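You operate a simulated robot arm through the tools that you are given. There is no shell and no other tool. Be economical: measure what you need, move in short steps, check, and stop when the job is done.

The job below is to be done with a simulated robot arm. You get a single attempt, and the scene is never put back.

Task
Pour the last iced tea into the pink cup, then bag both bottles.
Fine: cup on the cork pad; iced tea and lemon bottle in the dried beans bag.
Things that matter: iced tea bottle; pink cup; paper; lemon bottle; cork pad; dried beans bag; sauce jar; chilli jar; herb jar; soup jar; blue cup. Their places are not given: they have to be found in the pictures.

Only the result counts: the job must be done as asked and must still hold three seconds after the hand-in. Knocking over, shifting, dropping, spilling or breaking anything else fails it.

Robot
A 7-joint arm with a two-finger parallel gripper, fixed in place. Base frame: the origin is at the foot of the arm, x ahead of it, y to its left, z up; the work surface is at about z = 750. Lengths are in mm, angles in degrees, forces in N, time in s.
With the tool pointing down near the work surface it reaches from about 340 to 740 mm from the base axis. Its first joint turns from -115.0 to 115.0 degrees. Payload 3.91 kg.
The tool frame sits at the grasp point between the pads (the TCP): z along the fingers, y along the line on which they close. The tips reach 30 mm beyond it. Largest opening 110 mm; finger width 20, thickness 10; the body of the gripper, 48 by 112 mm, starts 55 mm behind the TCP.
Orientation is that of the tool frame in the base frame, as a unit quaternion [w, x, y, z]. With the fingers straight down and closing along the base's y, the tool's x points along the base's -x, its y along +y and its z along -z.

Tools
- The arm moves only by the tool nudge_tool. Its argument "targets" is a list of rows, each a list of 3 entries, a list of its own where there are three numbers: the shift along the tool's x, y, z in units of 30 mm (1.0 is 30 mm), then the turn, a rotation vector about the tool's x, y, z in units of 6 degrees (1.0 is 6 degrees), then the finger opening in mm, from 0 to 110. In form: [[[x, y, z], [rx, ry, rz], claw], ...]. A call has 1 to 12 rows; each row shifts and turns the commanded pose from where the row before left it, along the tool's axes as they then stand. A call with a number of a shift or a turn outside -1 to 1 is refused whole. Each row takes 0.2 s and may step no farther than 50 mm and 8.6 degrees from the row before; otherwise, or with a gripper value out of range, the whole call is refused. A pose out of reach is approached as far as the arm can. The call stops where the force on the tool passes 40 N (or 10 N more than at its start, if that is more) or the arm is blocked; 0.2 s more then pass. The fingers move at their own pace (about 108 mm/s each) and stop on an object; they squeeze with about 34 N. The grip force told is the motor's: it shows also when the fingers shut on nothing. Time passes only in rows, and 0.2 s behind the last, so rows that do not move let the fingers close. The reply holds the time, the measured pose of the TCP, the force on the tool along the base axes, the opening and the grip force, in the units named above and with some noise, and new pictures: "views" is both (left out), scene, wrist or none.
- Cameras (640 x 400 px; columns grow to the right, rows downward): "scene" is fixed at [219.3, 499.2, 1511.1]; the picture's right is [-0.31, -0.95, 0.00], its down [-0.87, 0.29, -0.39] and it looks along [0.37, -0.12, -0.92] (base axes); focal length 214 px, centre (320, 200). "wrist" rides on the gripper at [-36, 0, -57] in the tool frame; the picture's right is [0.00, -1.00, 0.00], its down [0.97, 0.00, -0.24] and it looks along [0.24, 0.00, 0.97] (tool axes); focal length 218 px, centre (320, 200).
- lift_body(by): slides the trunk up (or, below 0, down) by that many mm; the arm rides with it, the base frame stays. It gives what a move gives, with no picture.
- locate(camera, pixels): for up to 12 pixels [column, row] of the newest picture of that camera ("zoom" is the newest enlarged one), the place [x, y, z] in the base frame of the surface seen there, good to about 2 mm. No time passes.
- inspect(camera, box): a new picture of the part [left, top, right, bottom] of that camera's present view, enlarged. No time passes.
- hand_in(): hands the job in; it is judged then, once.

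Go step by step. Measure first, check grasps and placings, and put right what went wrong. The budget is 80 turns and 150 pictures, counting those below and the enlarged ones. Unless the task says otherwise, let go and move clear before handing in, and close with one line.

The tools are called after "Emit:" as name(argument=value, ...) on one line, values as JSON. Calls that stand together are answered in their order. nudge_tool: Moves the arm, as the interface text tells. Its arguments: {"type":"object","properties":{"targets":{"type":"array","items":{"type":"array"}},"views":{"type":"string","enum":["both","scene","wrist","none"]}},"required":["targets"]} The other tools are called the same way: lift_body (by) slides the trunk up or down; locate (camera, pixels) gives the place of the surface under pixels of a picture; inspect (camera, box) takes an enlarged picture of a part of a camera's view; hand_in () hands the job in.

At the start:

```text
time_s: 0.0
tool_pos: [471.2, 270.6, 1214.9]
ee_rot: [0.0, 0.0, 1.0, 0.001]
force: [0.5, -0.4, 0.2]
opening: 110.0
grasp_force: 0.1
trunk travel left (down, up): [-700.0, 290.0]
```

scene: 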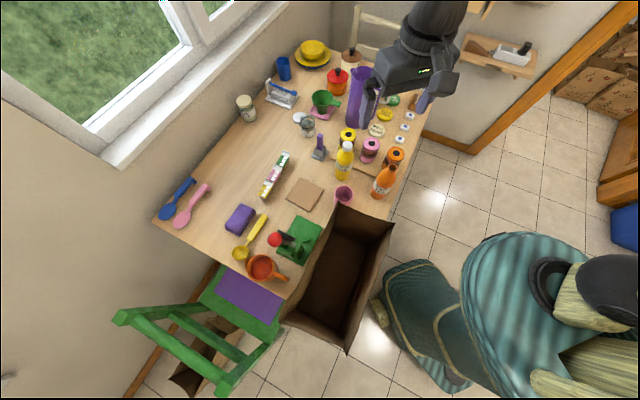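
wrist: 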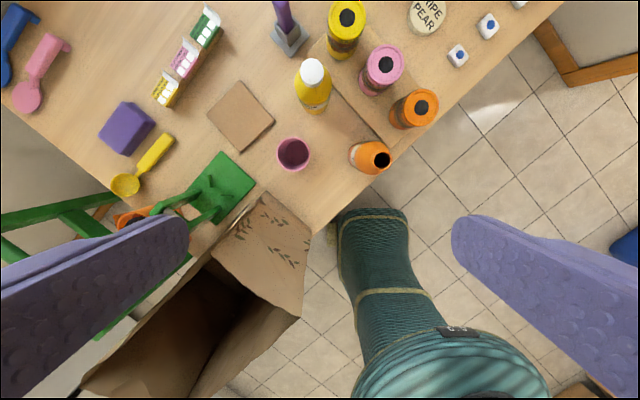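

The scene shows an orange bottle near (384,182), a yellow bottle near (344,160), a pink cup at (343,195), a cork pad at (304,194) and a brown bag at (340,270). I'll enlarge these to confirm which is which.

Emit:
inspect(camera="scene", box=[260, 110, 440, 222])

Emit:
inspect(camera="wrist", box=[190, 0, 470, 175])

Emit:
locate(camera="wrist", pixels=[[313, 70], [312, 112], [382, 160], [360, 158], [293, 152], [293, 140], [293, 170], [240, 116], [240, 82], [273, 120], [243, 152], [208, 112]])

Emit:
locate(camera="scene", pixels=[[339, 205], [394, 220], [347, 352], [282, 320], [330, 270], [310, 265], [370, 262], [370, 290], [310, 330], [343, 195], [391, 170], [348, 146]])

```text
3.56 times, centred on (350, 166) of scene
```

zoom: 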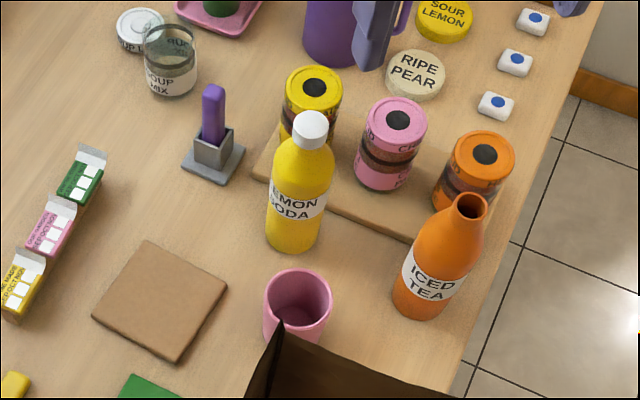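

```text
2.29 times, centred on (330, 88) of wrist
```

zoom: 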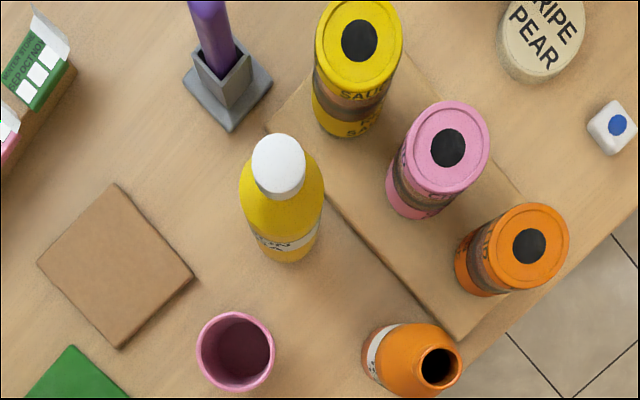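

```text
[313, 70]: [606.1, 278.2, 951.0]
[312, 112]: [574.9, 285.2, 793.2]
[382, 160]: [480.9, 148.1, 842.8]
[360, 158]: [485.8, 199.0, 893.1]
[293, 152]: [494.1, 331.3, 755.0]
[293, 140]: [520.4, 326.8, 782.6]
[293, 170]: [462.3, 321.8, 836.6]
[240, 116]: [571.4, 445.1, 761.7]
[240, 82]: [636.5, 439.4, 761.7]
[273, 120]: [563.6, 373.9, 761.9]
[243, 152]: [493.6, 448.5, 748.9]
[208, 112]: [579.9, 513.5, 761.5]
```

```text
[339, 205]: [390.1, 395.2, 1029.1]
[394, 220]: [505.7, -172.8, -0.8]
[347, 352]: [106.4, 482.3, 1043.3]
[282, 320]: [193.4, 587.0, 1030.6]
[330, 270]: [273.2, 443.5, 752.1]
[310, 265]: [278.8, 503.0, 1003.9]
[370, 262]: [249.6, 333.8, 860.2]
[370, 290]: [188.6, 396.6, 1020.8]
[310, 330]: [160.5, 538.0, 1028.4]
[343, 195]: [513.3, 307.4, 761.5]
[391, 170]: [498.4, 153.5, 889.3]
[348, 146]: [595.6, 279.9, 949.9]
```

The iced tea (orange, open), lemon soda (yellow, capped), pink cup, cork pad and bag are identified. I haven't found the paper, so I'll look closely at the cup and the bag.

Emit:
inspect(camera="wrist", box=[260, 125, 324, 165])

Emit:
inspect(camera="scene", box=[220, 180, 440, 318])

Emit:
inspect(camera="scene", box=[230, 30, 440, 160])

Emit:
inspect(camera="scene", box=[330, 180, 362, 200])

```text
10.00 times, centred on (292, 145) of wrist
```

zoom: 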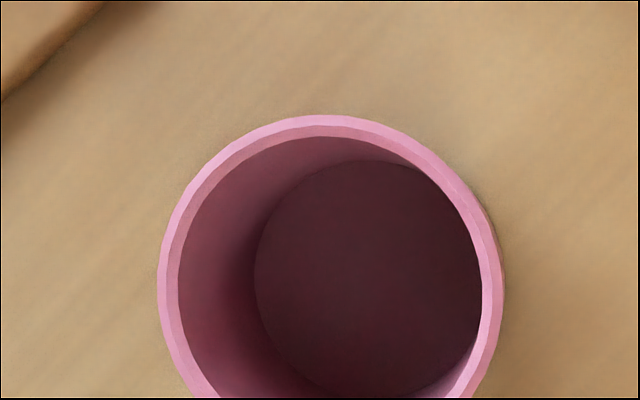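

```text
2.90 times, centred on (330, 249) of scene
```

zoom: 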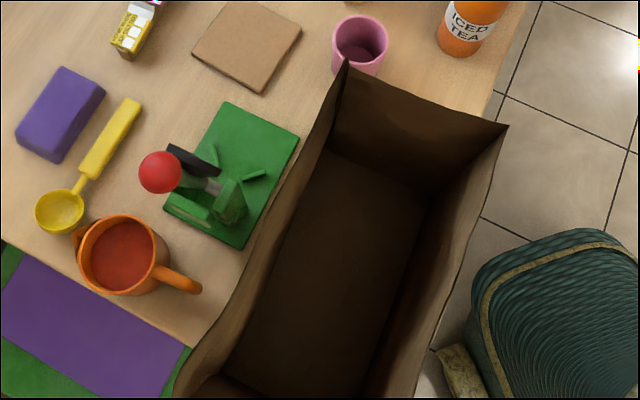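

```text
3.05 times, centred on (335, 95) of scene
```

zoom: 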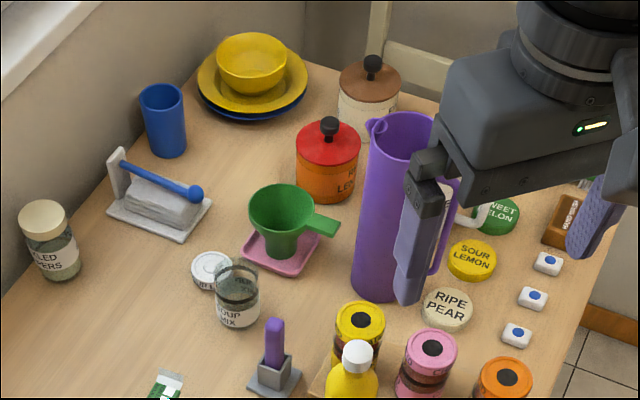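

```text
16.00 times, centred on (346, 190) of scene
```

zoom: 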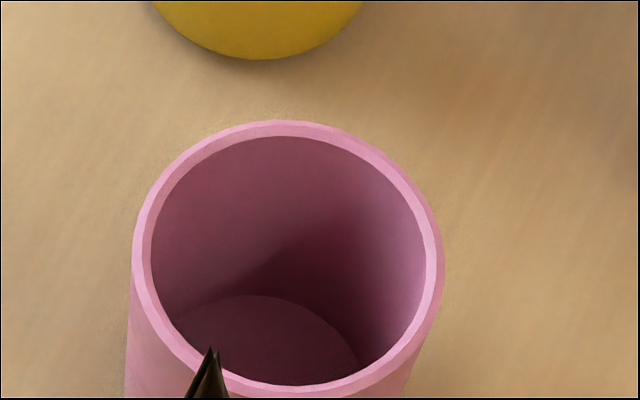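

No paper is in the cup, which is empty; the paper is probably the napkin holder at (282,92), so I'll leave it alone. Next I'll measure the cup rim and the bottle, jar and bag points.

Emit:
locate(camera="zoom", pixels=[[143, 250], [435, 250], [285, 128], [340, 387], [230, 340]])

Emit:
locate(camera="scene", pixels=[[380, 192], [386, 195], [374, 187], [388, 178], [392, 167], [342, 177], [336, 172], [352, 172], [344, 165], [347, 143], [395, 153], [370, 144]])

Emit:
locate(camera="wrist", pixels=[[382, 147], [389, 158], [376, 170], [365, 145], [351, 155], [412, 107], [382, 67], [348, 20], [312, 60], [326, 90], [300, 90], [360, 172]])

Emit:
locate(camera="scene", pixels=[[340, 207], [392, 225], [345, 340], [290, 318], [345, 240], [360, 250], [320, 310], [300, 300], [380, 250], [330, 230], [365, 300], [310, 255]])

```text
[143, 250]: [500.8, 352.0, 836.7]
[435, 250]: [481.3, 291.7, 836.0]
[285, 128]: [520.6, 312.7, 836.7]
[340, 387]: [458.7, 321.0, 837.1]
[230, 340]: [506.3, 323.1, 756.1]
```

```text
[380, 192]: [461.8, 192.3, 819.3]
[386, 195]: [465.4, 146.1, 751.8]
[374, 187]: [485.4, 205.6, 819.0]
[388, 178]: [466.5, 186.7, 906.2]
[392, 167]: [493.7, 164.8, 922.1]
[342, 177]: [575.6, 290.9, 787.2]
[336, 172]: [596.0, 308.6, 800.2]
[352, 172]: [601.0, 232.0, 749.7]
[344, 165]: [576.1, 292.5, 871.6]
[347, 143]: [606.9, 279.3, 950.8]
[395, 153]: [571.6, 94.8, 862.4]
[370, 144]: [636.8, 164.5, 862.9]
```

```text
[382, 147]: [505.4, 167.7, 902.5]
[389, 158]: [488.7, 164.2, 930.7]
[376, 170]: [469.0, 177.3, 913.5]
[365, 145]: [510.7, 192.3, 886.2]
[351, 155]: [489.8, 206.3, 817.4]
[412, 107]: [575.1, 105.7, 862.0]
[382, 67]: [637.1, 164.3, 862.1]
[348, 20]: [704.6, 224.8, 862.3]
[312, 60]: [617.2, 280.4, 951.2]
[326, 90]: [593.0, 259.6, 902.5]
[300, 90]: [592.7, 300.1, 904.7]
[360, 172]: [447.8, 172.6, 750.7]
```

```text
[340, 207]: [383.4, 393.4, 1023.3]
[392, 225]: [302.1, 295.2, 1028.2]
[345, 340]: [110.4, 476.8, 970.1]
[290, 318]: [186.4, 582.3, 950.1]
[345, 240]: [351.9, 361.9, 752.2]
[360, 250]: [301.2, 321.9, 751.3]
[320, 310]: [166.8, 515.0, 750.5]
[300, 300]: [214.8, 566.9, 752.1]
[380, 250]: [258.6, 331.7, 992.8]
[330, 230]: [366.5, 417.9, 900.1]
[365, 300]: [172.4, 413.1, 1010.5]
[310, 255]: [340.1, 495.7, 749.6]
```

Measured so far:

| Item | Position (mm) | Size |
|---|---|---|
| Cup | (490,321), rim z 837 | about 65 mm wide |
| Iced tea | (485,175) | R about 30 |
| Lemon bottle | (604,279), top z 951 | R about 31 |
| Cork pad | (568,443), top z 762 | – |
| Bag | centre about (250,440), rim z about 1030 | – |

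I'll put the empty cup on the pad first, so I'm moving above it now.

Emit:
nudge_tool(targets=[[[-0.32, 0.83, 1], [0, 0, 0], 110], [[-0.31, 0.84, 1], [0, 0, 0], 110], [[0, 0, 1], [0, 0, 0], 110], [[0, 0, 1], [0, 0, 0], 110], [[0, 0, 1], [0, 0, 0], 110], [[0, 0, 1], [0, 0, 0], 110], [[0, 0, 1], [0, 0, 0], 110], [[0, 0, 1], [0, 0, 0], 110]])

```text
time_s: 1.8
tool_pos: [491.8, 320.0, 977.1]
ee_rot: [0.0, 0.0, 1.0, 0.0]
force: [0.2, 0.2, -0.3]
opening: 109.9
grasp_force: 0.1
trunk travel left (down, up): [-700.0, 290.0]
```

scene: 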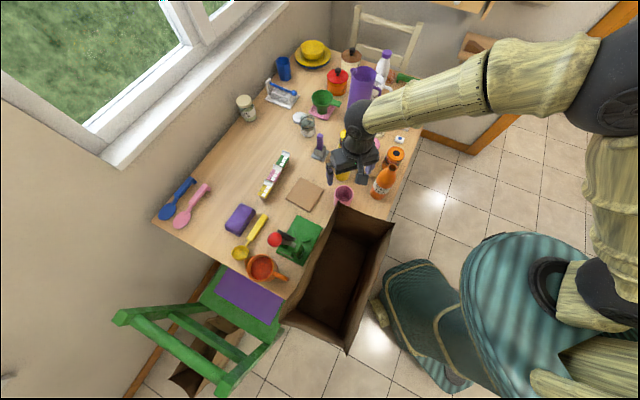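
wrist: 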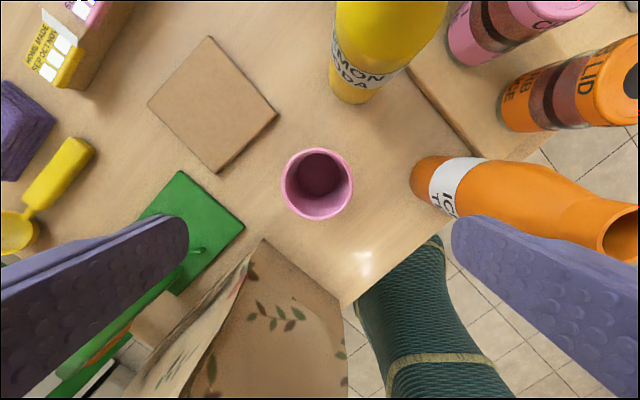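

The TCP is directly above the cup (wrist pixel 318,183) and the forearm is clear. I'll descend to z≈815 and close.

Emit:
nudge_tool(targets=[[[0, 0, 1], [0, 0, 0], 100], [[0, 0, 1], [0, 0, 0], 100], [[0, 0, 1], [0, 0, 0], 100], [[0, 0, 1], [0, 0, 0], 100], [[0, 0, 1], [0, 0, 0], 100], [[0, 0, 0.4], [0, 0, 0], 100]])

```text
time_s: 3.2
tool_pos: [491.9, 319.6, 814.1]
ee_rot: [0.0, 0.0, 1.0, -0.001]
force: [0.4, 0.3, 0.6]
opening: 100.3
grasp_force: 0.0
trunk travel left (down, up): [-700.0, 290.0]
```

scene: 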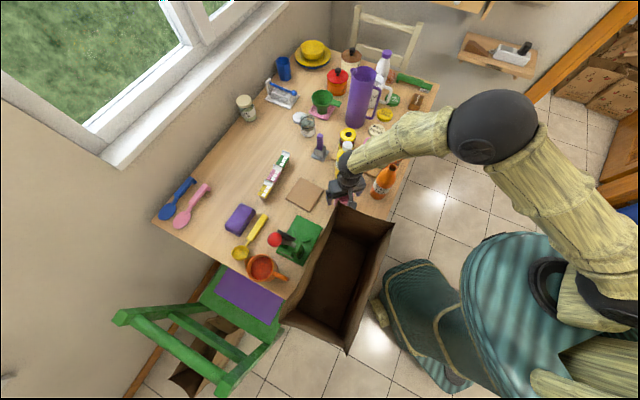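
wrist: 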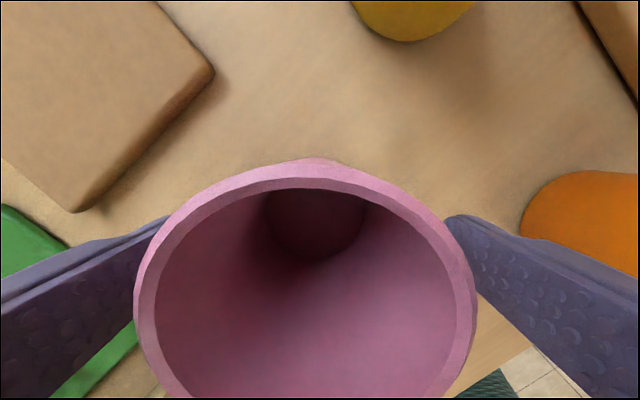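

The fingers straddle the cup, with its rim centred at wrist (305,290). Closing and lifting a little.

Emit:
nudge_tool(targets=[[[0, 0, 0], [0, 0, 0], 40], [[0, 0, 0], [0, 0, 0], 40], [[0, 0, 0], [0, 0, 0], 40], [[0, 0, -0.5], [0, 0, 0], 40], [[0, 0, -1], [0, 0, 0], 40]])

Emit:
inspect(camera="scene", box=[280, 130, 420, 217])

```text
time_s: 4.4
tool_pos: [491.5, 318.7, 858.8]
ee_rot: [0.001, 0.0, 1.0, -0.001]
force: [0.5, 0.1, 0.2]
opening: 66.9
grasp_force: 33.8
trunk travel left (down, up): [-700.0, 290.0]
```

scene: 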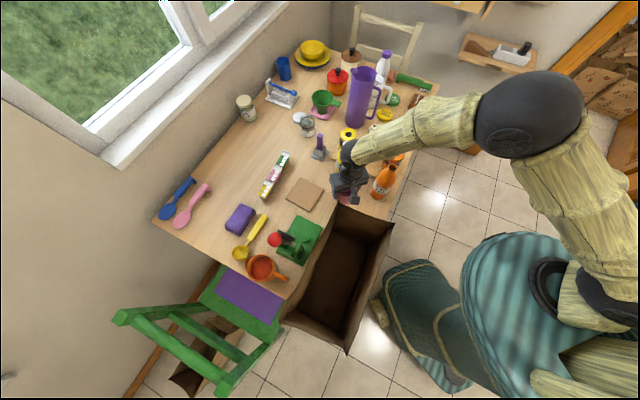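
wrist: 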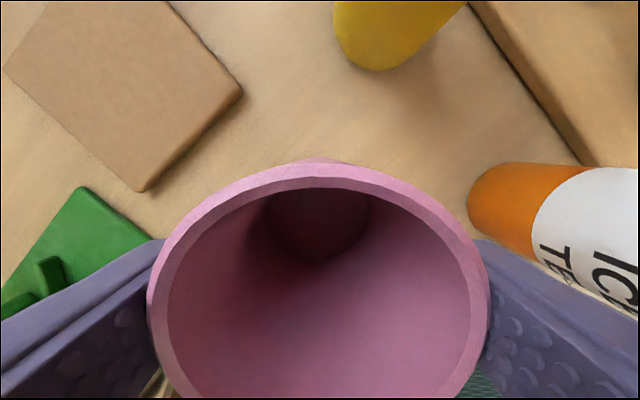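

```text
4.57 times, centred on (350, 174) of scene
```

zoom: 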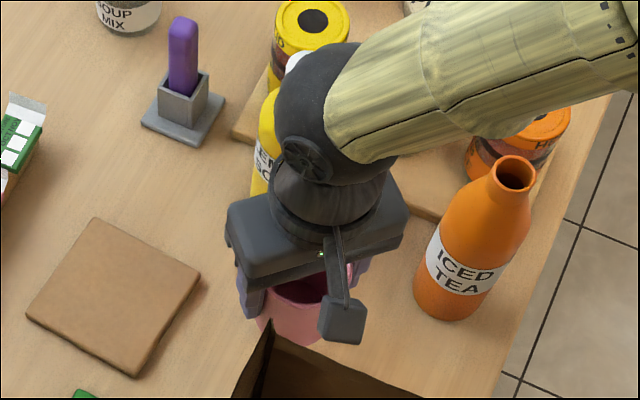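

The cup is held (opening 66.9, 34 N). Before going over to the pad I'll check the forearm's height, because it passes near the lemon bottle.

Emit:
locate(camera="scene", pixels=[[346, 155], [352, 168], [375, 145], [400, 130], [420, 120], [440, 115], [520, 110], [360, 158], [345, 182], [265, 190], [284, 155]])

Emit:
nudge_tool(targets=[[[0, 0, -1], [0, 0, 0], 40], [[0, 0, -1], [0, 0, 0], 40], [[0, 0, -1], [0, 0, 0], 40], [[0, 0, -1], [0, 0, 0], 40]], views="none")

```text
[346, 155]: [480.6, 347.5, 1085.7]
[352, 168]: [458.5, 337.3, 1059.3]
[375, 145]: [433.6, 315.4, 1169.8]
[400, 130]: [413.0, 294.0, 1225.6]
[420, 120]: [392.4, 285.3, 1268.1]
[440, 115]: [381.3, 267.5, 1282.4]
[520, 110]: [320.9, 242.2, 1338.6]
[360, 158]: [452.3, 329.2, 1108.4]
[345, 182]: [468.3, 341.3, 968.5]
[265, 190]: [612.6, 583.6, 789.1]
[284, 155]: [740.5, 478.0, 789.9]
```

```text
time_s: 5.4
tool_pos: [490.5, 320.2, 979.7]
ee_rot: [0.0, -0.001, 1.0, 0.0]
force: [0.3, 0.3, 0.0]
opening: 66.9
grasp_force: 34.2
trunk travel left (down, up): [-700.0, 290.0]
```

The forearm rises steeply back toward the base, so it clears the bottles. Moving over the pad and down to z≈850.

Emit:
nudge_tool(targets=[[[-0.52, 0.82, 0], [0, 0, 0], 40], [[-0.51, 0.82, 0], [0, 0, 0], 40], [[-0.51, 0.82, 0], [0, 0, 0], 40], [[-0.51, 0.82, 0], [0, 0, 0], 40], [[-0.51, 0.82, 0], [0, 0, 0], 40], [[0, 0, 1], [0, 0, 0], 40], [[0, 0, 1], [0, 0, 0], 40], [[0, 0, 1], [0, 0, 0], 40], [[0, 0, 1], [0, 0, 0], 40], [[0, 0, 0.3], [0, 0, 0], 40]])

Emit:
inspect(camera="scene", box=[260, 140, 400, 227])

```text
time_s: 7.6
tool_pos: [566.6, 442.6, 850.5]
ee_rot: [0.0, 0.0, 1.0, -0.001]
force: [0.0, 0.4, 0.6]
opening: 67.0
grasp_force: 33.5
trunk travel left (down, up): [-700.0, 290.0]
```

scene: 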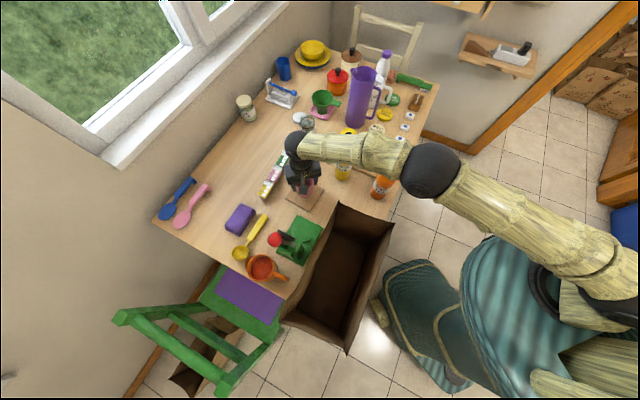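
wrist: 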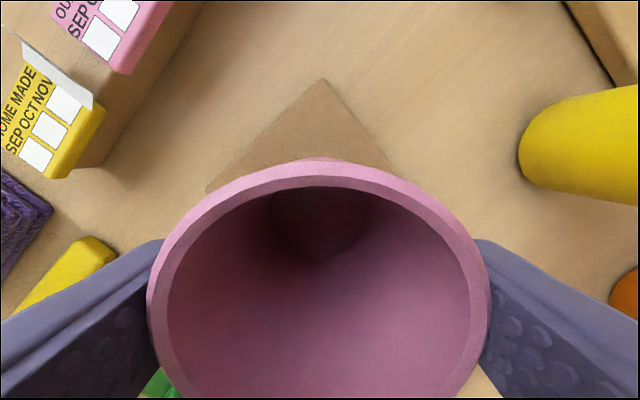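

```text
4.57 times, centred on (330, 184) of scene
```

zoom: 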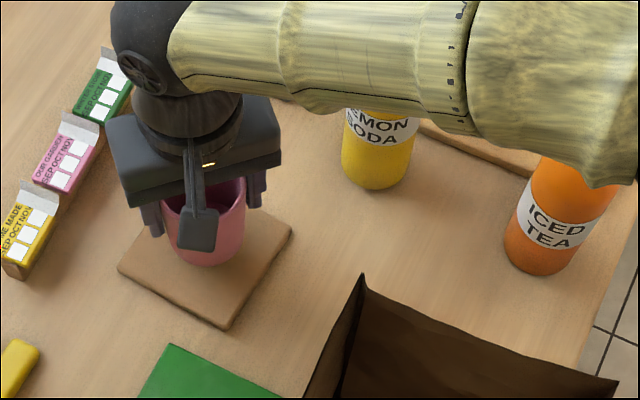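

The cup is centred over the pad. I'll lower the last ~23 mm gently.

Emit:
nudge_tool(targets=[[[0, 0, 0.35], [0, 0, 0], 40], [[0, 0, 0.35], [0, 0, 0], 40], [[0, 0, 0.06], [0, 0, 0], 40]], views="none")

```text
time_s: 8.4
tool_pos: [566.4, 442.8, 826.6]
ee_rot: [0.0, 0.0, 1.0, 0.0]
force: [-0.4, 0.4, -0.4]
opening: 67.0
grasp_force: 33.6
trunk travel left (down, up): [-700.0, 290.0]
```

Emit:
nudge_tool(targets=[[[0, 0, 0.04], [0, 0, 0], 40], [[0, 0, 0.04], [0, 0, 0], 40]], views="none")

```text
time_s: 9.0
tool_pos: [566.0, 443.5, 825.9]
ee_rot: [0.001, 0.0, 1.0, 0.001]
force: [-2.2, 0.6, 8.5]
opening: 67.0
grasp_force: 34.1
trunk travel left (down, up): [-700.0, 290.0]
```

An upward force of 8.5 N shows the cup is resting on the pad. I'll release it and rise.

Emit:
nudge_tool(targets=[[[0, 0, -0.03], [0, 0, 0], 85], [[0, 0, 0], [0, 0, 0], 85], [[0, 0, -1], [0, 0, 0], 85], [[0, 0, -1], [0, 0, 0], 85], [[0, 0, -1], [0, 0, 0], 85], [[0, 0, -1], [0, 0, 0], 85], [[0, 0, -1], [0, 0, 0], 85], [[0, 0, -1], [0, 0, 0], 85], [[0, 0, -1], [0, 0, 0], 85], [[0, 0, -1], [0, 0, 0], 85]])

Emit:
locate(camera="wrist", pixels=[[320, 150], [320, 165], [320, 190]])

```text
time_s: 11.2
tool_pos: [567.7, 443.4, 1069.3]
ee_rot: [-0.001, 0.0, 1.0, 0.0]
force: [-0.3, 0.5, 0.1]
opening: 85.1
grasp_force: 0.0
trunk travel left (down, up): [-700.0, 290.0]
```

scene: 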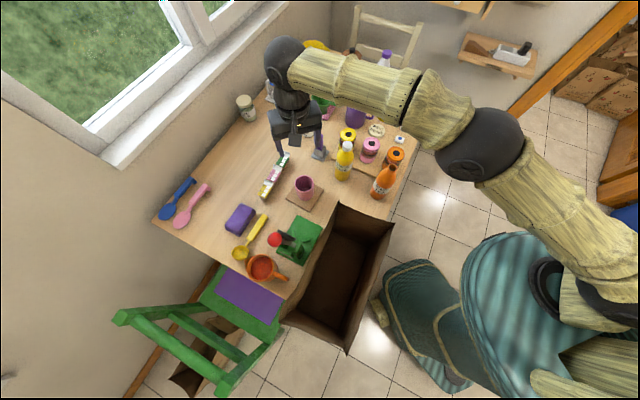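
wrist: 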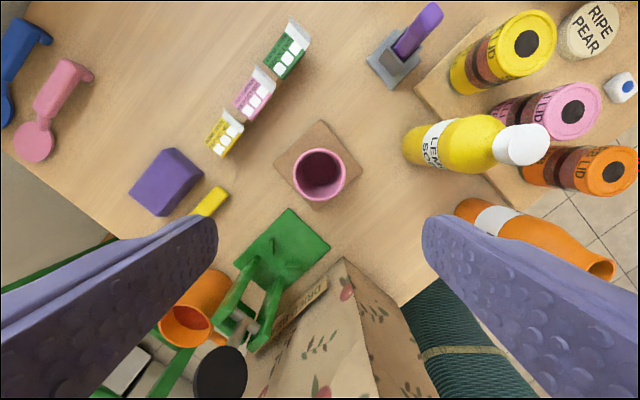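

```text
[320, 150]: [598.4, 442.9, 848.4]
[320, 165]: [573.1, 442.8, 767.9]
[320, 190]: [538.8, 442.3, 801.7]
```

The cup stands on the cork pad at about (567,443) with its rim at z 848, and the bag label reads "DRIED…", so it's the right bag. Next I'll carry the gripper above the iced tea and yaw it toward a radial heading.

Emit:
nudge_tool(targets=[[[0.307, -0.993, -0.15], [0, 0, 0], 100], [[0.307, -0.993, -0.15], [0, 0, 0], 100], [[0.307, -0.993, -0.15], [0, 0, 0], 100], [[0.307, -0.993, -0.15], [0, 0, 0], 100], [[0.307, -0.993, -0.15], [0, 0, 0], 100], [[0.307, -0.993, -0.15], [0, 0, 0], 100], [[0.307, -0.993, -0.15], [0, 0, 0], 100], [[0.307, -0.993, -0.15], [0, 0, 0], 100], [[0.307, -0.993, -0.15], [0, 0, 0], 100], [[0, 0, 0], [0, 0, -1], 100], [[0, 0, 0], [0, 0, -1], 100], [[0, 0, 0], [0, 0, -1], 100]], views="wrist")

Emit:
inspect(camera="wrist", box=[240, 100, 400, 200])

```text
time_s: 13.8
tool_pos: [484.6, 174.6, 1106.1]
ee_rot: [0.0, -0.158, 0.987, 0.0]
force: [0.3, 0.2, 0.4]
opening: 99.8
grasp_force: 0.0
trunk travel left (down, up): [-700.0, 290.0]
```

wrist: 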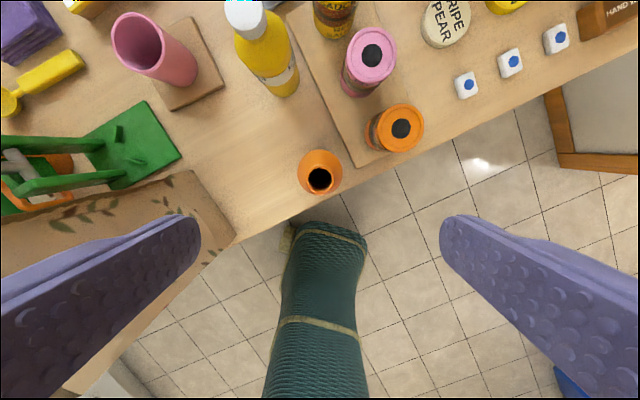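

```text
4.00 times, centred on (320, 150) of wrist
```

zoom: 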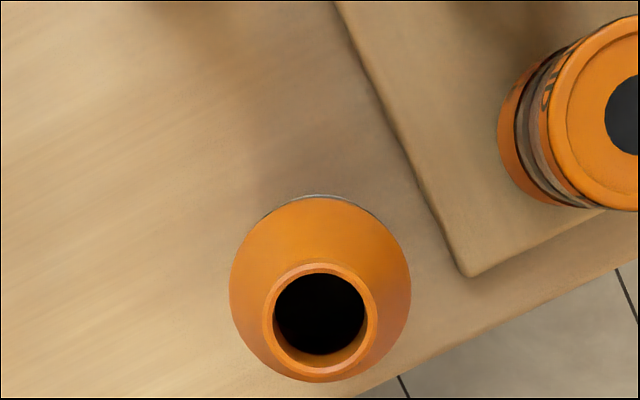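

The bottle mouth is almost under the TCP. I'll measure the mouth rim, then start pitching the tool to horizontal at this height.

Emit:
locate(camera="zoom", pixels=[[270, 320], [369, 320], [320, 267], [320, 366], [234, 290], [407, 290]])

Emit:
nudge_tool(targets=[[[0, 0, 0], [0, -1, 0], 100], [[0, 0, 0], [0, -1, 0], 100], [[0, 0, 0], [0, -1, 0], 100], [[0, 0, 0], [0, -1, 0], 100], [[0, 0, 0], [0, -1, 0], 100], [[0, 0, 0], [0, -1, 0], 100], [[0, 0, 0], [0, -1, 0], 100], [[0, 0, 0], [0, -1, 0], 100], [[0, 0, 0], [0, -1, 0], 100], [[0, 0, 0], [0, -1, 0], 100]], views="scene")

```text
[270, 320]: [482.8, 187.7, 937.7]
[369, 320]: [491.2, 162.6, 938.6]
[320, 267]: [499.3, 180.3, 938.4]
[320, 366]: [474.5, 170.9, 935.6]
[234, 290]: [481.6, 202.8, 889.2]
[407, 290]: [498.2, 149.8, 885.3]
```

```text
time_s: 16.0
tool_pos: [485.4, 175.5, 1104.6]
ee_rot: [0.494, -0.136, 0.855, 0.079]
force: [-0.7, 0.7, -0.8]
opening: 100.2
grasp_force: 0.1
trunk travel left (down, up): [-700.0, 290.0]
```

scene: 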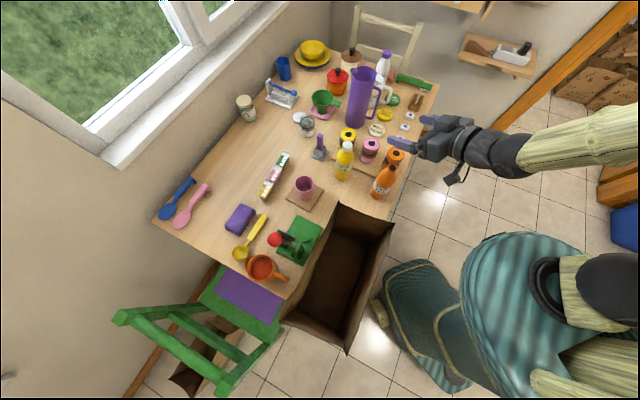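

At p≈30° the pose is being followed. The bottle axis is at (487,175), mouth at z 938. I'll continue to horizontal.

Emit:
nudge_tool(targets=[[[0, 0, 0], [0, -1, 0], 105], [[0, 0, 0], [0, -1, 0], 105], [[0, 0, 0], [0, -1, 0], 105], [[0, 0, 0], [0, -1, 0], 105], [[0, 0, 0], [0, -1, 0], 105], [[1, 0, 0], [0, 0, 0], 105], [[1, 0, 0], [0, 0, 0], 105]])

```text
time_s: 17.6
tool_pos: [508.3, 185.8, 1047.3]
ee_rot: [0.698, -0.11, 0.699, 0.11]
force: [0.3, -0.5, 0.0]
opening: 104.9
grasp_force: 0.0
out of reach, approached as far as the arm can: row 2, 3, 4
trunk travel left (down, up): [-700.0, 290.0]
```

scene: 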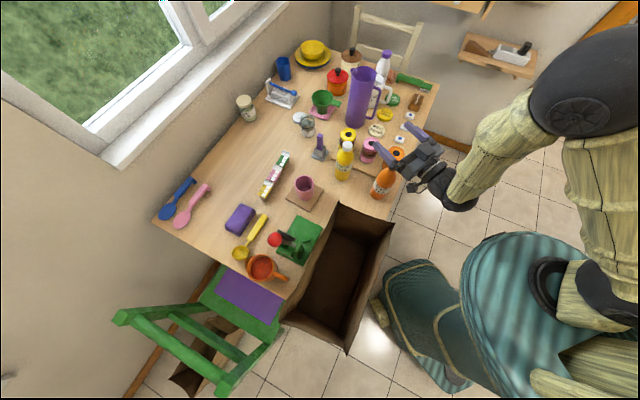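
wrist: 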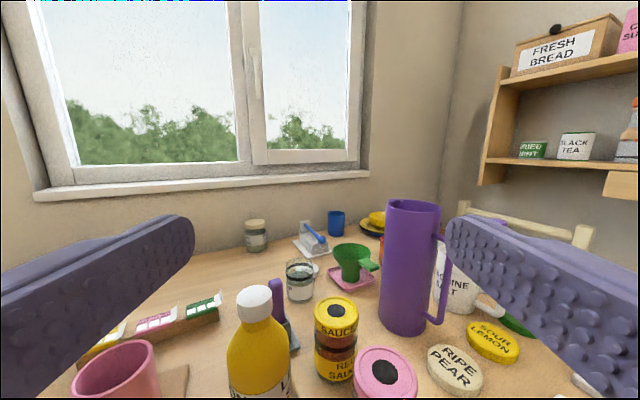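

The tool is horizontal at az≈18° but about 24 mm too far forward. I'll back off along z and check.

Emit:
nudge_tool(targets=[[[0, 0, -0.4], [0, 0, 0], 105], [[0, 0, -0.4], [0, 0, 0], 105]], views="none")

```text
time_s: 18.2
tool_pos: [499.9, 186.6, 1043.8]
ee_rot: [0.698, -0.111, 0.698, 0.111]
force: [0.1, 0.1, 1.1]
opening: 105.1
grasp_force: 0.0
out of reach, approached as far as the arm can: row 1, 2
trunk travel left (down, up): [-700.0, 290.0]
```

The limit is that the arm is folded too tightly here. I'll raise the trunk so the arm reaches more downward, then come back down.

Emit:
lift_body(by=150)

Emit:
nudge_tool(targets=[[[1, 0, 0], [0, 0, 0], 105], [[1, 0, 0], [0, 0, 0], 105], [[1, 0, 0], [0, 0, 0], 105], [[1, 0, 0], [0, 0, 0], 105], [[1, 0, 0], [0, 0, 0], 105]], views="scene")

```text
time_s: 19.9
tool_pos: [500.1, 186.2, 1195.0]
ee_rot: [0.698, -0.111, 0.699, 0.111]
force: [-0.4, 0.3, 0.7]
opening: 104.9
grasp_force: 0.1
trunk travel left (down, up): [-850.0, 140.0]
```

```text
time_s: 21.1
tool_pos: [501.8, 186.4, 1045.7]
ee_rot: [0.698, -0.11, 0.699, 0.11]
force: [-0.1, -0.4, -0.2]
opening: 105.0
grasp_force: 0.1
trunk travel left (down, up): [-850.0, 140.0]
```

scene: 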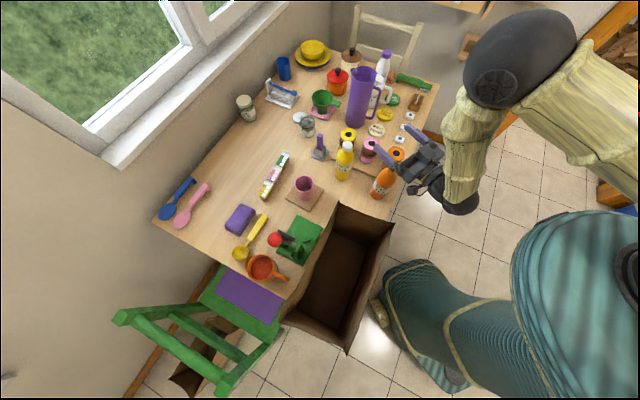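

Now correcting back 17 mm and right 6 mm.

Emit:
nudge_tool(targets=[[[0, -0.21, -0.3], [0, 0, 0], 105], [[0, 0, -0.29], [0, 0, 0], 105]], views="none")

```text
time_s: 21.8
tool_pos: [485.4, 174.4, 1045.3]
ee_rot: [0.699, -0.11, 0.698, 0.11]
force: [0.4, -0.6, 0.3]
opening: 105.0
grasp_force: 0.1
trunk travel left (down, up): [-850.0, 140.0]
```

The tool is centred over the bottle. I'll narrow to 84 mm to stay clear of the chilli jar and descend so the fingers straddle the bottle.

Emit:
nudge_tool(targets=[[[0.9, 0, 0.05], [0, 0, 0], 84], [[1, 0, 0], [0, 0, 0], 84], [[1, 0, 0], [0, 0, 0], 84], [[0.6, 0, 0], [0, 0, 0], 84]])

Emit:
inspect(camera="scene", box=[320, 110, 480, 210])

```text
time_s: 22.8
tool_pos: [486.6, 174.1, 940.4]
ee_rot: [0.698, -0.111, 0.698, 0.111]
force: [0.2, 0.5, 0.2]
opening: 84.1
grasp_force: 0.1
trunk travel left (down, up): [-850.0, 140.0]
```

scene: 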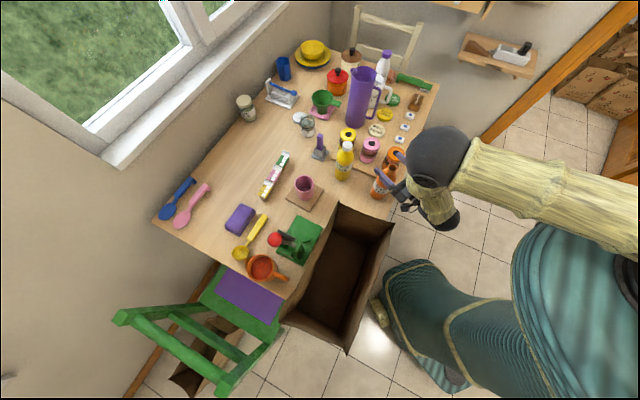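
wrist: 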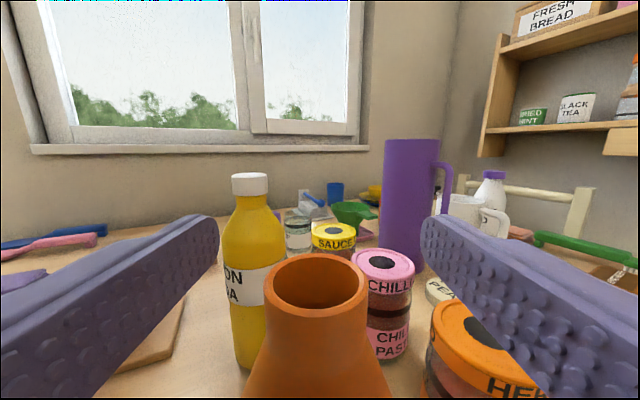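

```text
4.00 times, centred on (400, 160) of scene
```

zoom: 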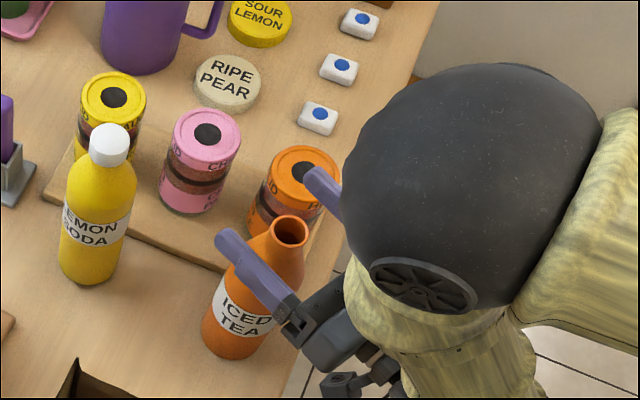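

The bottle mouth (wrist 318,285) is centred between the fingers, and the right finger clears the herb jar by about 20 mm. Continuing down to z≈826.

Emit:
nudge_tool(targets=[[[1, 0, 0], [0, 0, 0], 80], [[1, 0, 0], [0, 0, 0], 80], [[1, 0, 0], [0, 0, 0], 80], [[0.8, 0, 0], [0, 0, 0], 80]])

Emit:
inspect(camera="scene", box=[320, 110, 480, 210])

```text
time_s: 23.8
tool_pos: [487.0, 174.5, 826.1]
ee_rot: [0.698, -0.11, 0.699, 0.11]
force: [-0.9, 0.3, -0.3]
opening: 80.1
grasp_force: 0.0
trunk travel left (down, up): [-850.0, 140.0]
```

scene: 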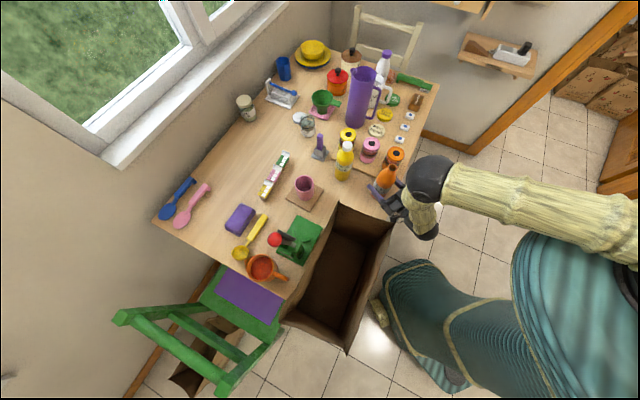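
wrist: 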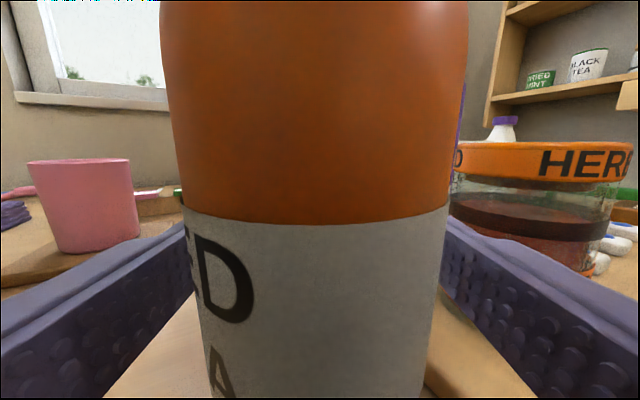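

```text
4.00 times, centred on (400, 160) of scene
```

zoom: 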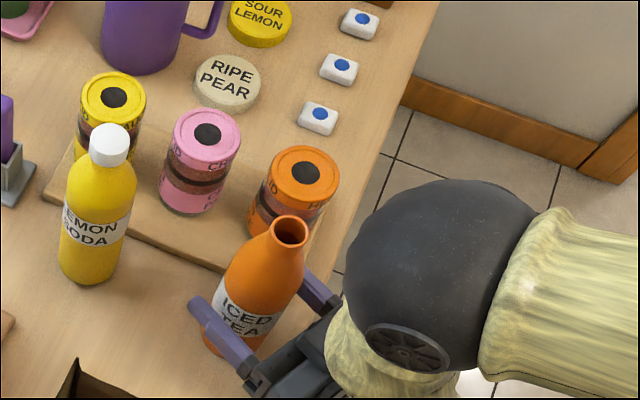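

The fingers are on either side of the bottle body. I'll close and lift straight up slowly.

Emit:
nudge_tool(targets=[[[0, 0, 0], [0, 0, 0], 40], [[0, 0, 0], [0, 0, 0], 40], [[0, 0, 0], [0, 0, 0], 40], [[-0.3, 0, 0], [0, 0, 0], 40], [[-0.6, 0, 0], [0, 0, 0], 40], [[-1, 0, 0], [0, 0, 0], 40], [[-1, 0, 0], [0, 0, 0], 40], [[-1, 0, 0], [0, 0, 0], 40]], views="scene")

Emit:
inspect(camera="scene", box=[320, 110, 480, 210])

```text
time_s: 25.6
tool_pos: [487.0, 174.8, 945.1]
ee_rot: [0.698, -0.111, 0.698, 0.111]
force: [0.1, -0.1, -2.2]
opening: 59.2
grasp_force: 34.0
trunk travel left (down, up): [-850.0, 140.0]
```

scene: 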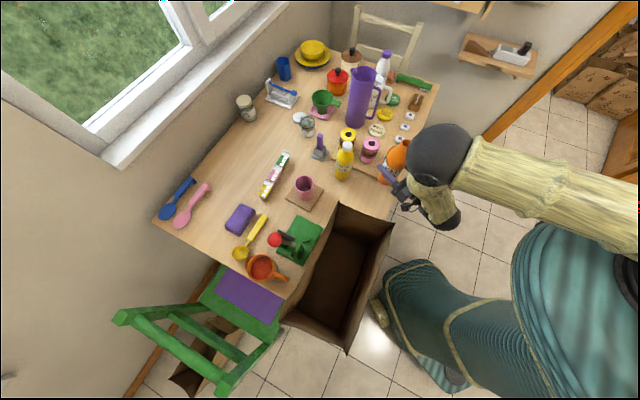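

```text
4.00 times, centred on (400, 160) of scene
```

zoom: 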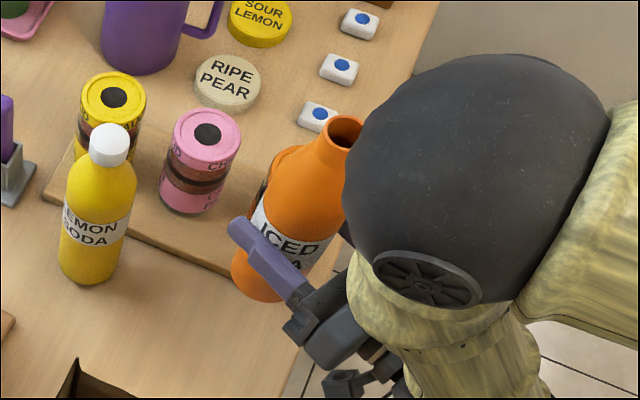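

The bottle is held (opening 59, about 2.2 N weight) and upright. I'll raise it and yaw to az 54° so the arm stays clear of the bag while pouring.

Emit:
nudge_tool(targets=[[[-1, 0, 0], [0, 0, 0], 40], [[-1, 0, 0], [0, 0, 0], 40], [[-1, 0, 0], [0, 0, 0], 40], [[0, 0, 0], [-0.7, 0, 0], 40], [[0, 0, 0], [-0.7, 0, 0], 40], [[0, 0, 0], [-0.7, 0, 0], 40], [[0, 0, 0], [-0.7, 0, 0], 40], [[0, 0, 0], [-0.7, 0, 0], 40]], views="scene")

```text
time_s: 27.4
tool_pos: [493.4, 181.8, 1050.2]
ee_rot: [0.679, -0.225, 0.655, 0.243]
force: [-0.8, -0.3, -2.7]
opening: 59.2
grasp_force: 33.9
trunk travel left (down, up): [-850.0, 140.0]
```

scene: 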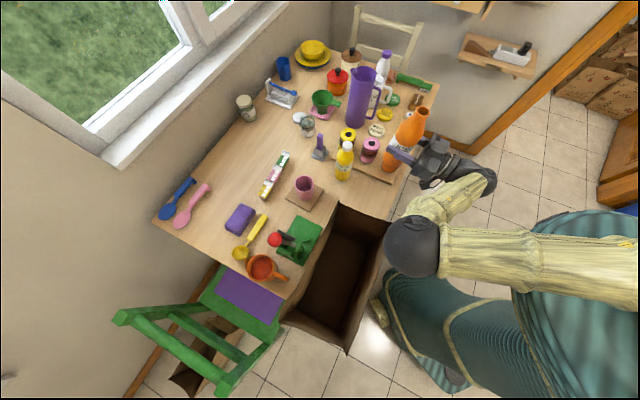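

The elbow ball (411,246) has swung toward the bag corner (393,222). I'll measure how close it is before going on.

Emit:
locate(camera="scene", pixels=[[411, 246], [388, 246], [395, 225], [410, 275], [440, 205], [384, 225], [384, 235], [430, 225], [480, 185], [500, 260]])

```text
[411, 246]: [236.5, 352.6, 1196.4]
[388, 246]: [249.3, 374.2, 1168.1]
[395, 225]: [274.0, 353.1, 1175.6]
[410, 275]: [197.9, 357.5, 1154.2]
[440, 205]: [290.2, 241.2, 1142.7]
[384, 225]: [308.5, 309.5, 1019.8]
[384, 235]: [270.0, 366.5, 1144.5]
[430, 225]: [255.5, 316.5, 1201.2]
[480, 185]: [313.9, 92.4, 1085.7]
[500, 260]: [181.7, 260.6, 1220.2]
```

The elbow's underside is at about z 1065, only ~35 mm above the bag rim. I'll raise the trunk by its remaining 140 for clearance, then go out toward the cup while high.

Emit:
lift_body(by=135)

Emit:
nudge_tool(targets=[[[0, 0.4, 0.9], [0, 0, 0], 40], [[0, 0.4, 0.9], [0, 0, 0], 40], [[0, 0.4, 0.9], [0, 0, 0], 40], [[0, 0.4, 0.9], [0, 0, 0], 40]], views="scene")

```text
time_s: 29.0
tool_pos: [491.9, 183.2, 1183.3]
ee_rot: [0.677, -0.227, 0.655, 0.247]
force: [-0.7, -0.2, -2.3]
opening: 59.2
grasp_force: 34.0
trunk travel left (down, up): [-985.0, 5.0]
```

```text
time_s: 30.0
tool_pos: [542.3, 279.0, 1168.2]
ee_rot: [0.666, -0.237, 0.667, 0.236]
force: [-0.2, 0.3, -2.3]
opening: 59.1
grasp_force: 34.0
trunk travel left (down, up): [-985.0, 5.0]
```

scene: 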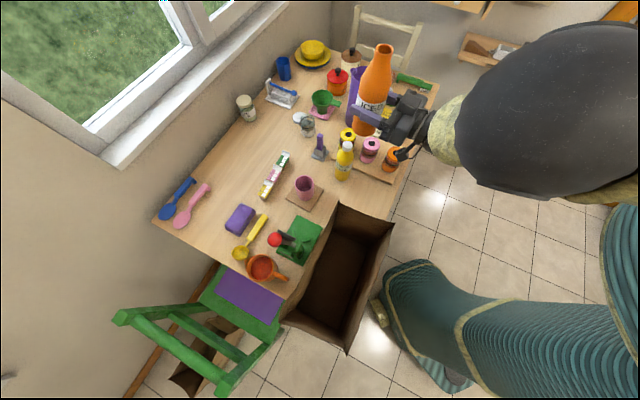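

The elbow is now high and clear. I'll finish the yaw to 54°, then move to the pre-pour pose at about (531,393,1000), still upright.

Emit:
nudge_tool(targets=[[[0, 0, 0], [-0.83, 0, 0], 40], [[0, 0, 0], [-0.83, 0, 0], 40], [[0, 0, 0], [-0.83, 0, 0], 40], [[0, 0.42, 0.476], [0, 0, 0], 40], [[0, 0.42, 0.476], [0, 0, 0], 40], [[0, 0.42, 0.476], [0, 0, 0], 40], [[0, 0.42, 0.476], [0, 0, 0], 40], [[0, 0.42, 0.476], [0, 0, 0], 40], [[0, 0.42, 0.476], [0, 0, 0], 40]], views="scene")

```text
time_s: 32.0
tool_pos: [529.0, 396.2, 1167.7]
ee_rot: [0.63, -0.321, 0.631, 0.321]
force: [-0.7, -0.1, -2.0]
opening: 59.1
grasp_force: 34.1
trunk travel left (down, up): [-985.0, 5.0]
```

scene: 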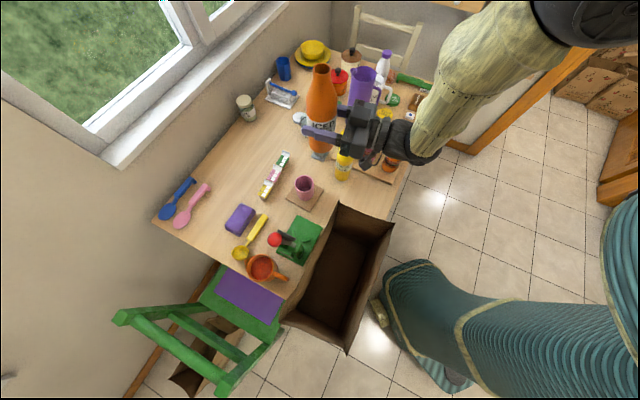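

Position and yaw are right (α=54°). Now descending about 190 mm.

Emit:
nudge_tool(targets=[[[1, 0, 0], [0, 0, 0], 40], [[1, 0, 0], [0, 0, 0], 40], [[1, 0, 0], [0, 0, 0], 40], [[1, 0, 0], [0, 0, 0], 40], [[1, 0, 0], [0, 0, 0], 40], [[1, 0, 0], [0, 0, 0], 40], [[0.4, 0, 0], [0, 0, 0], 40]])

```text
time_s: 33.6
tool_pos: [530.3, 393.4, 977.5]
ee_rot: [0.63, -0.321, 0.63, 0.322]
force: [-0.3, -0.3, -2.3]
opening: 59.1
grasp_force: 33.4
trunk travel left (down, up): [-985.0, 5.0]
```

scene: 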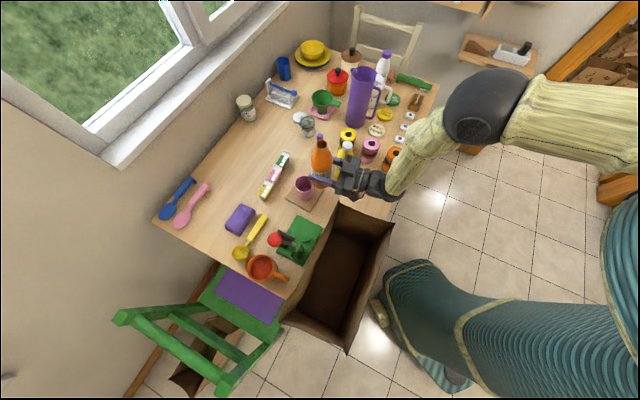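
wrist: 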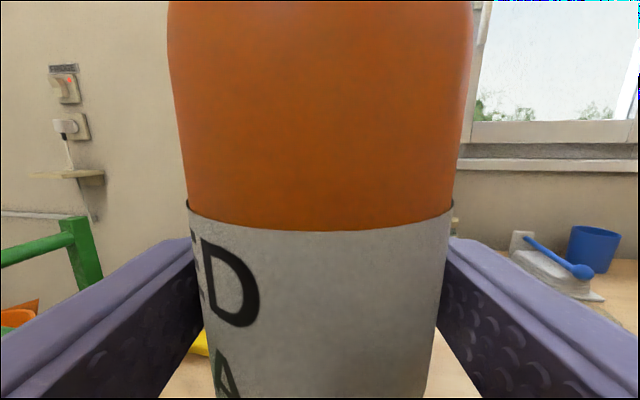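

Everything is clear. I'll begin tilting forward to 60° about the tool's y while backing the TCP off, so the mouth stays above the cup.

Emit:
nudge_tool(targets=[[[0.113, 0, 0], [0, 1, 0], 40], [[0.113, 0, 0.012], [0, 1, 0], 40], [[0.11, 0, 0.023], [0, 1, 0], 40], [[0.107, 0, 0.035], [0, 1, 0], 40], [[0.103, 0, 0.047], [0, 1, 0], 40], [[0.773, 0, 0.061], [0, 1, 0], 40], [[0.635, 0, 0.09], [0, 1, 0], 40]])

Emit:
inspect(camera="scene", box=[250, 120, 410, 220])

```text
time_s: 35.2
tool_pos: [518.7, 378.1, 920.8]
ee_rot: [0.361, -0.415, 0.815, 0.184]
force: [0.9, -0.5, -1.0]
opening: 59.3
grasp_force: 33.7
trunk travel left (down, up): [-985.0, 5.0]
```

scene: 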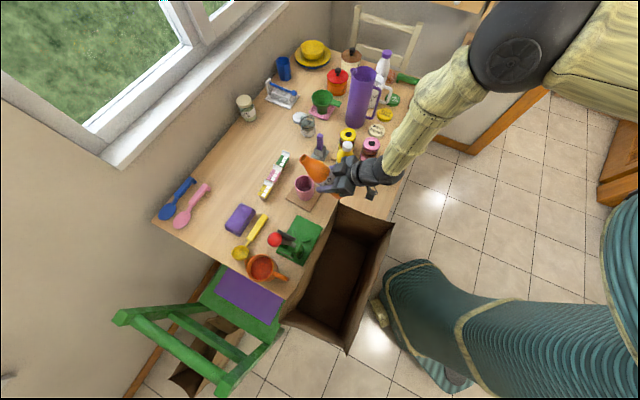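
wrist: 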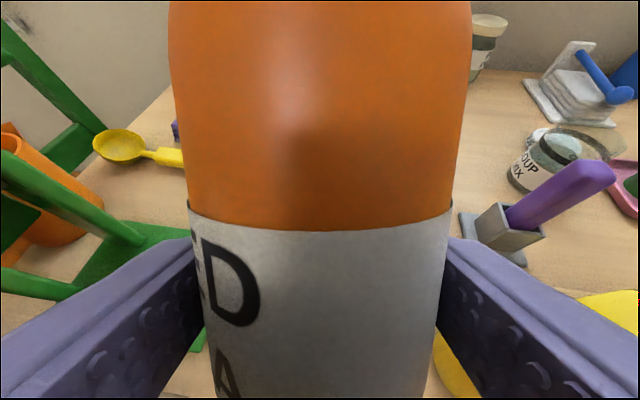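

```text
4.00 times, centred on (330, 170) of scene
```

zoom: 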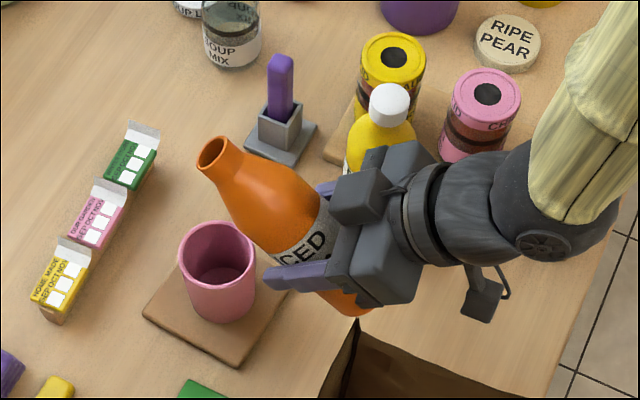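

θ=42° now. I'll verify the mouth position (zoom 215,155) against the cup.

Emit:
locate(camera="zoom", pixels=[[200, 150], [226, 145], [204, 171], [185, 245], [250, 245], [217, 222], [218, 318]])

Emit:
nudge_tool(targets=[[[0.476, 0, 0.07], [0, 1, 0], 40], [[0.443, 0, 0.094], [0, 1, 0], 40], [[0.358, 0, 0.152], [0, 1, 0], 40]])

Emit:
inspect(camera="scene", box=[250, 120, 410, 220])

```text
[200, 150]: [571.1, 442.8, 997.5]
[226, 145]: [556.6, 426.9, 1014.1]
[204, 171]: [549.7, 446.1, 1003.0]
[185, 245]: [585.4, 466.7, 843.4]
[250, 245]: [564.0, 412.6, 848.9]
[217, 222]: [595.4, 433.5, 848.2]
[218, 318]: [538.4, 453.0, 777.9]
```

```text
time_s: 36.0
tool_pos: [504.5, 361.5, 889.1]
ee_rot: [0.23, -0.439, 0.861, 0.117]
force: [0.3, 0.4, -2.4]
opening: 59.0
grasp_force: 34.6
trunk travel left (down, up): [-985.0, 5.0]
```

scene: 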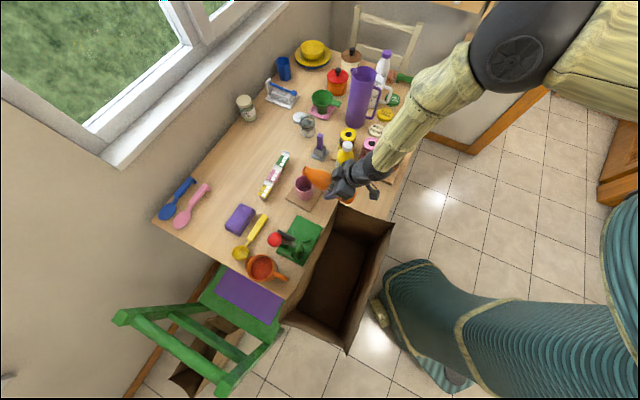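
wrist: 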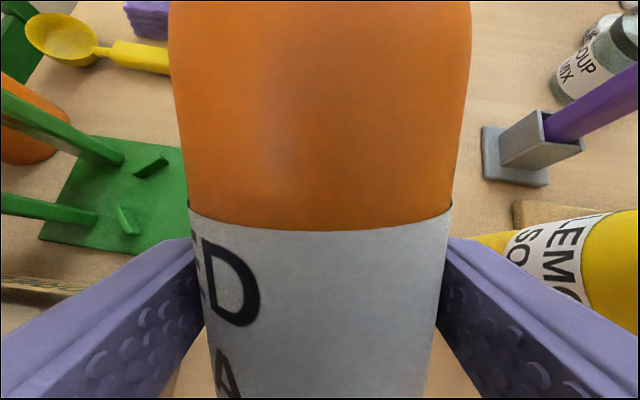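

```text
4.00 times, centred on (330, 170) of scene
```

zoom: 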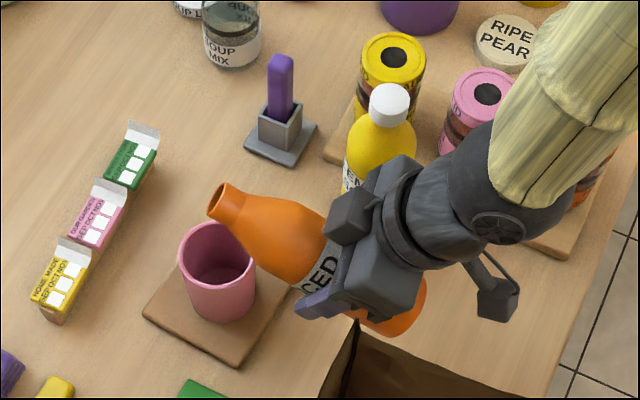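

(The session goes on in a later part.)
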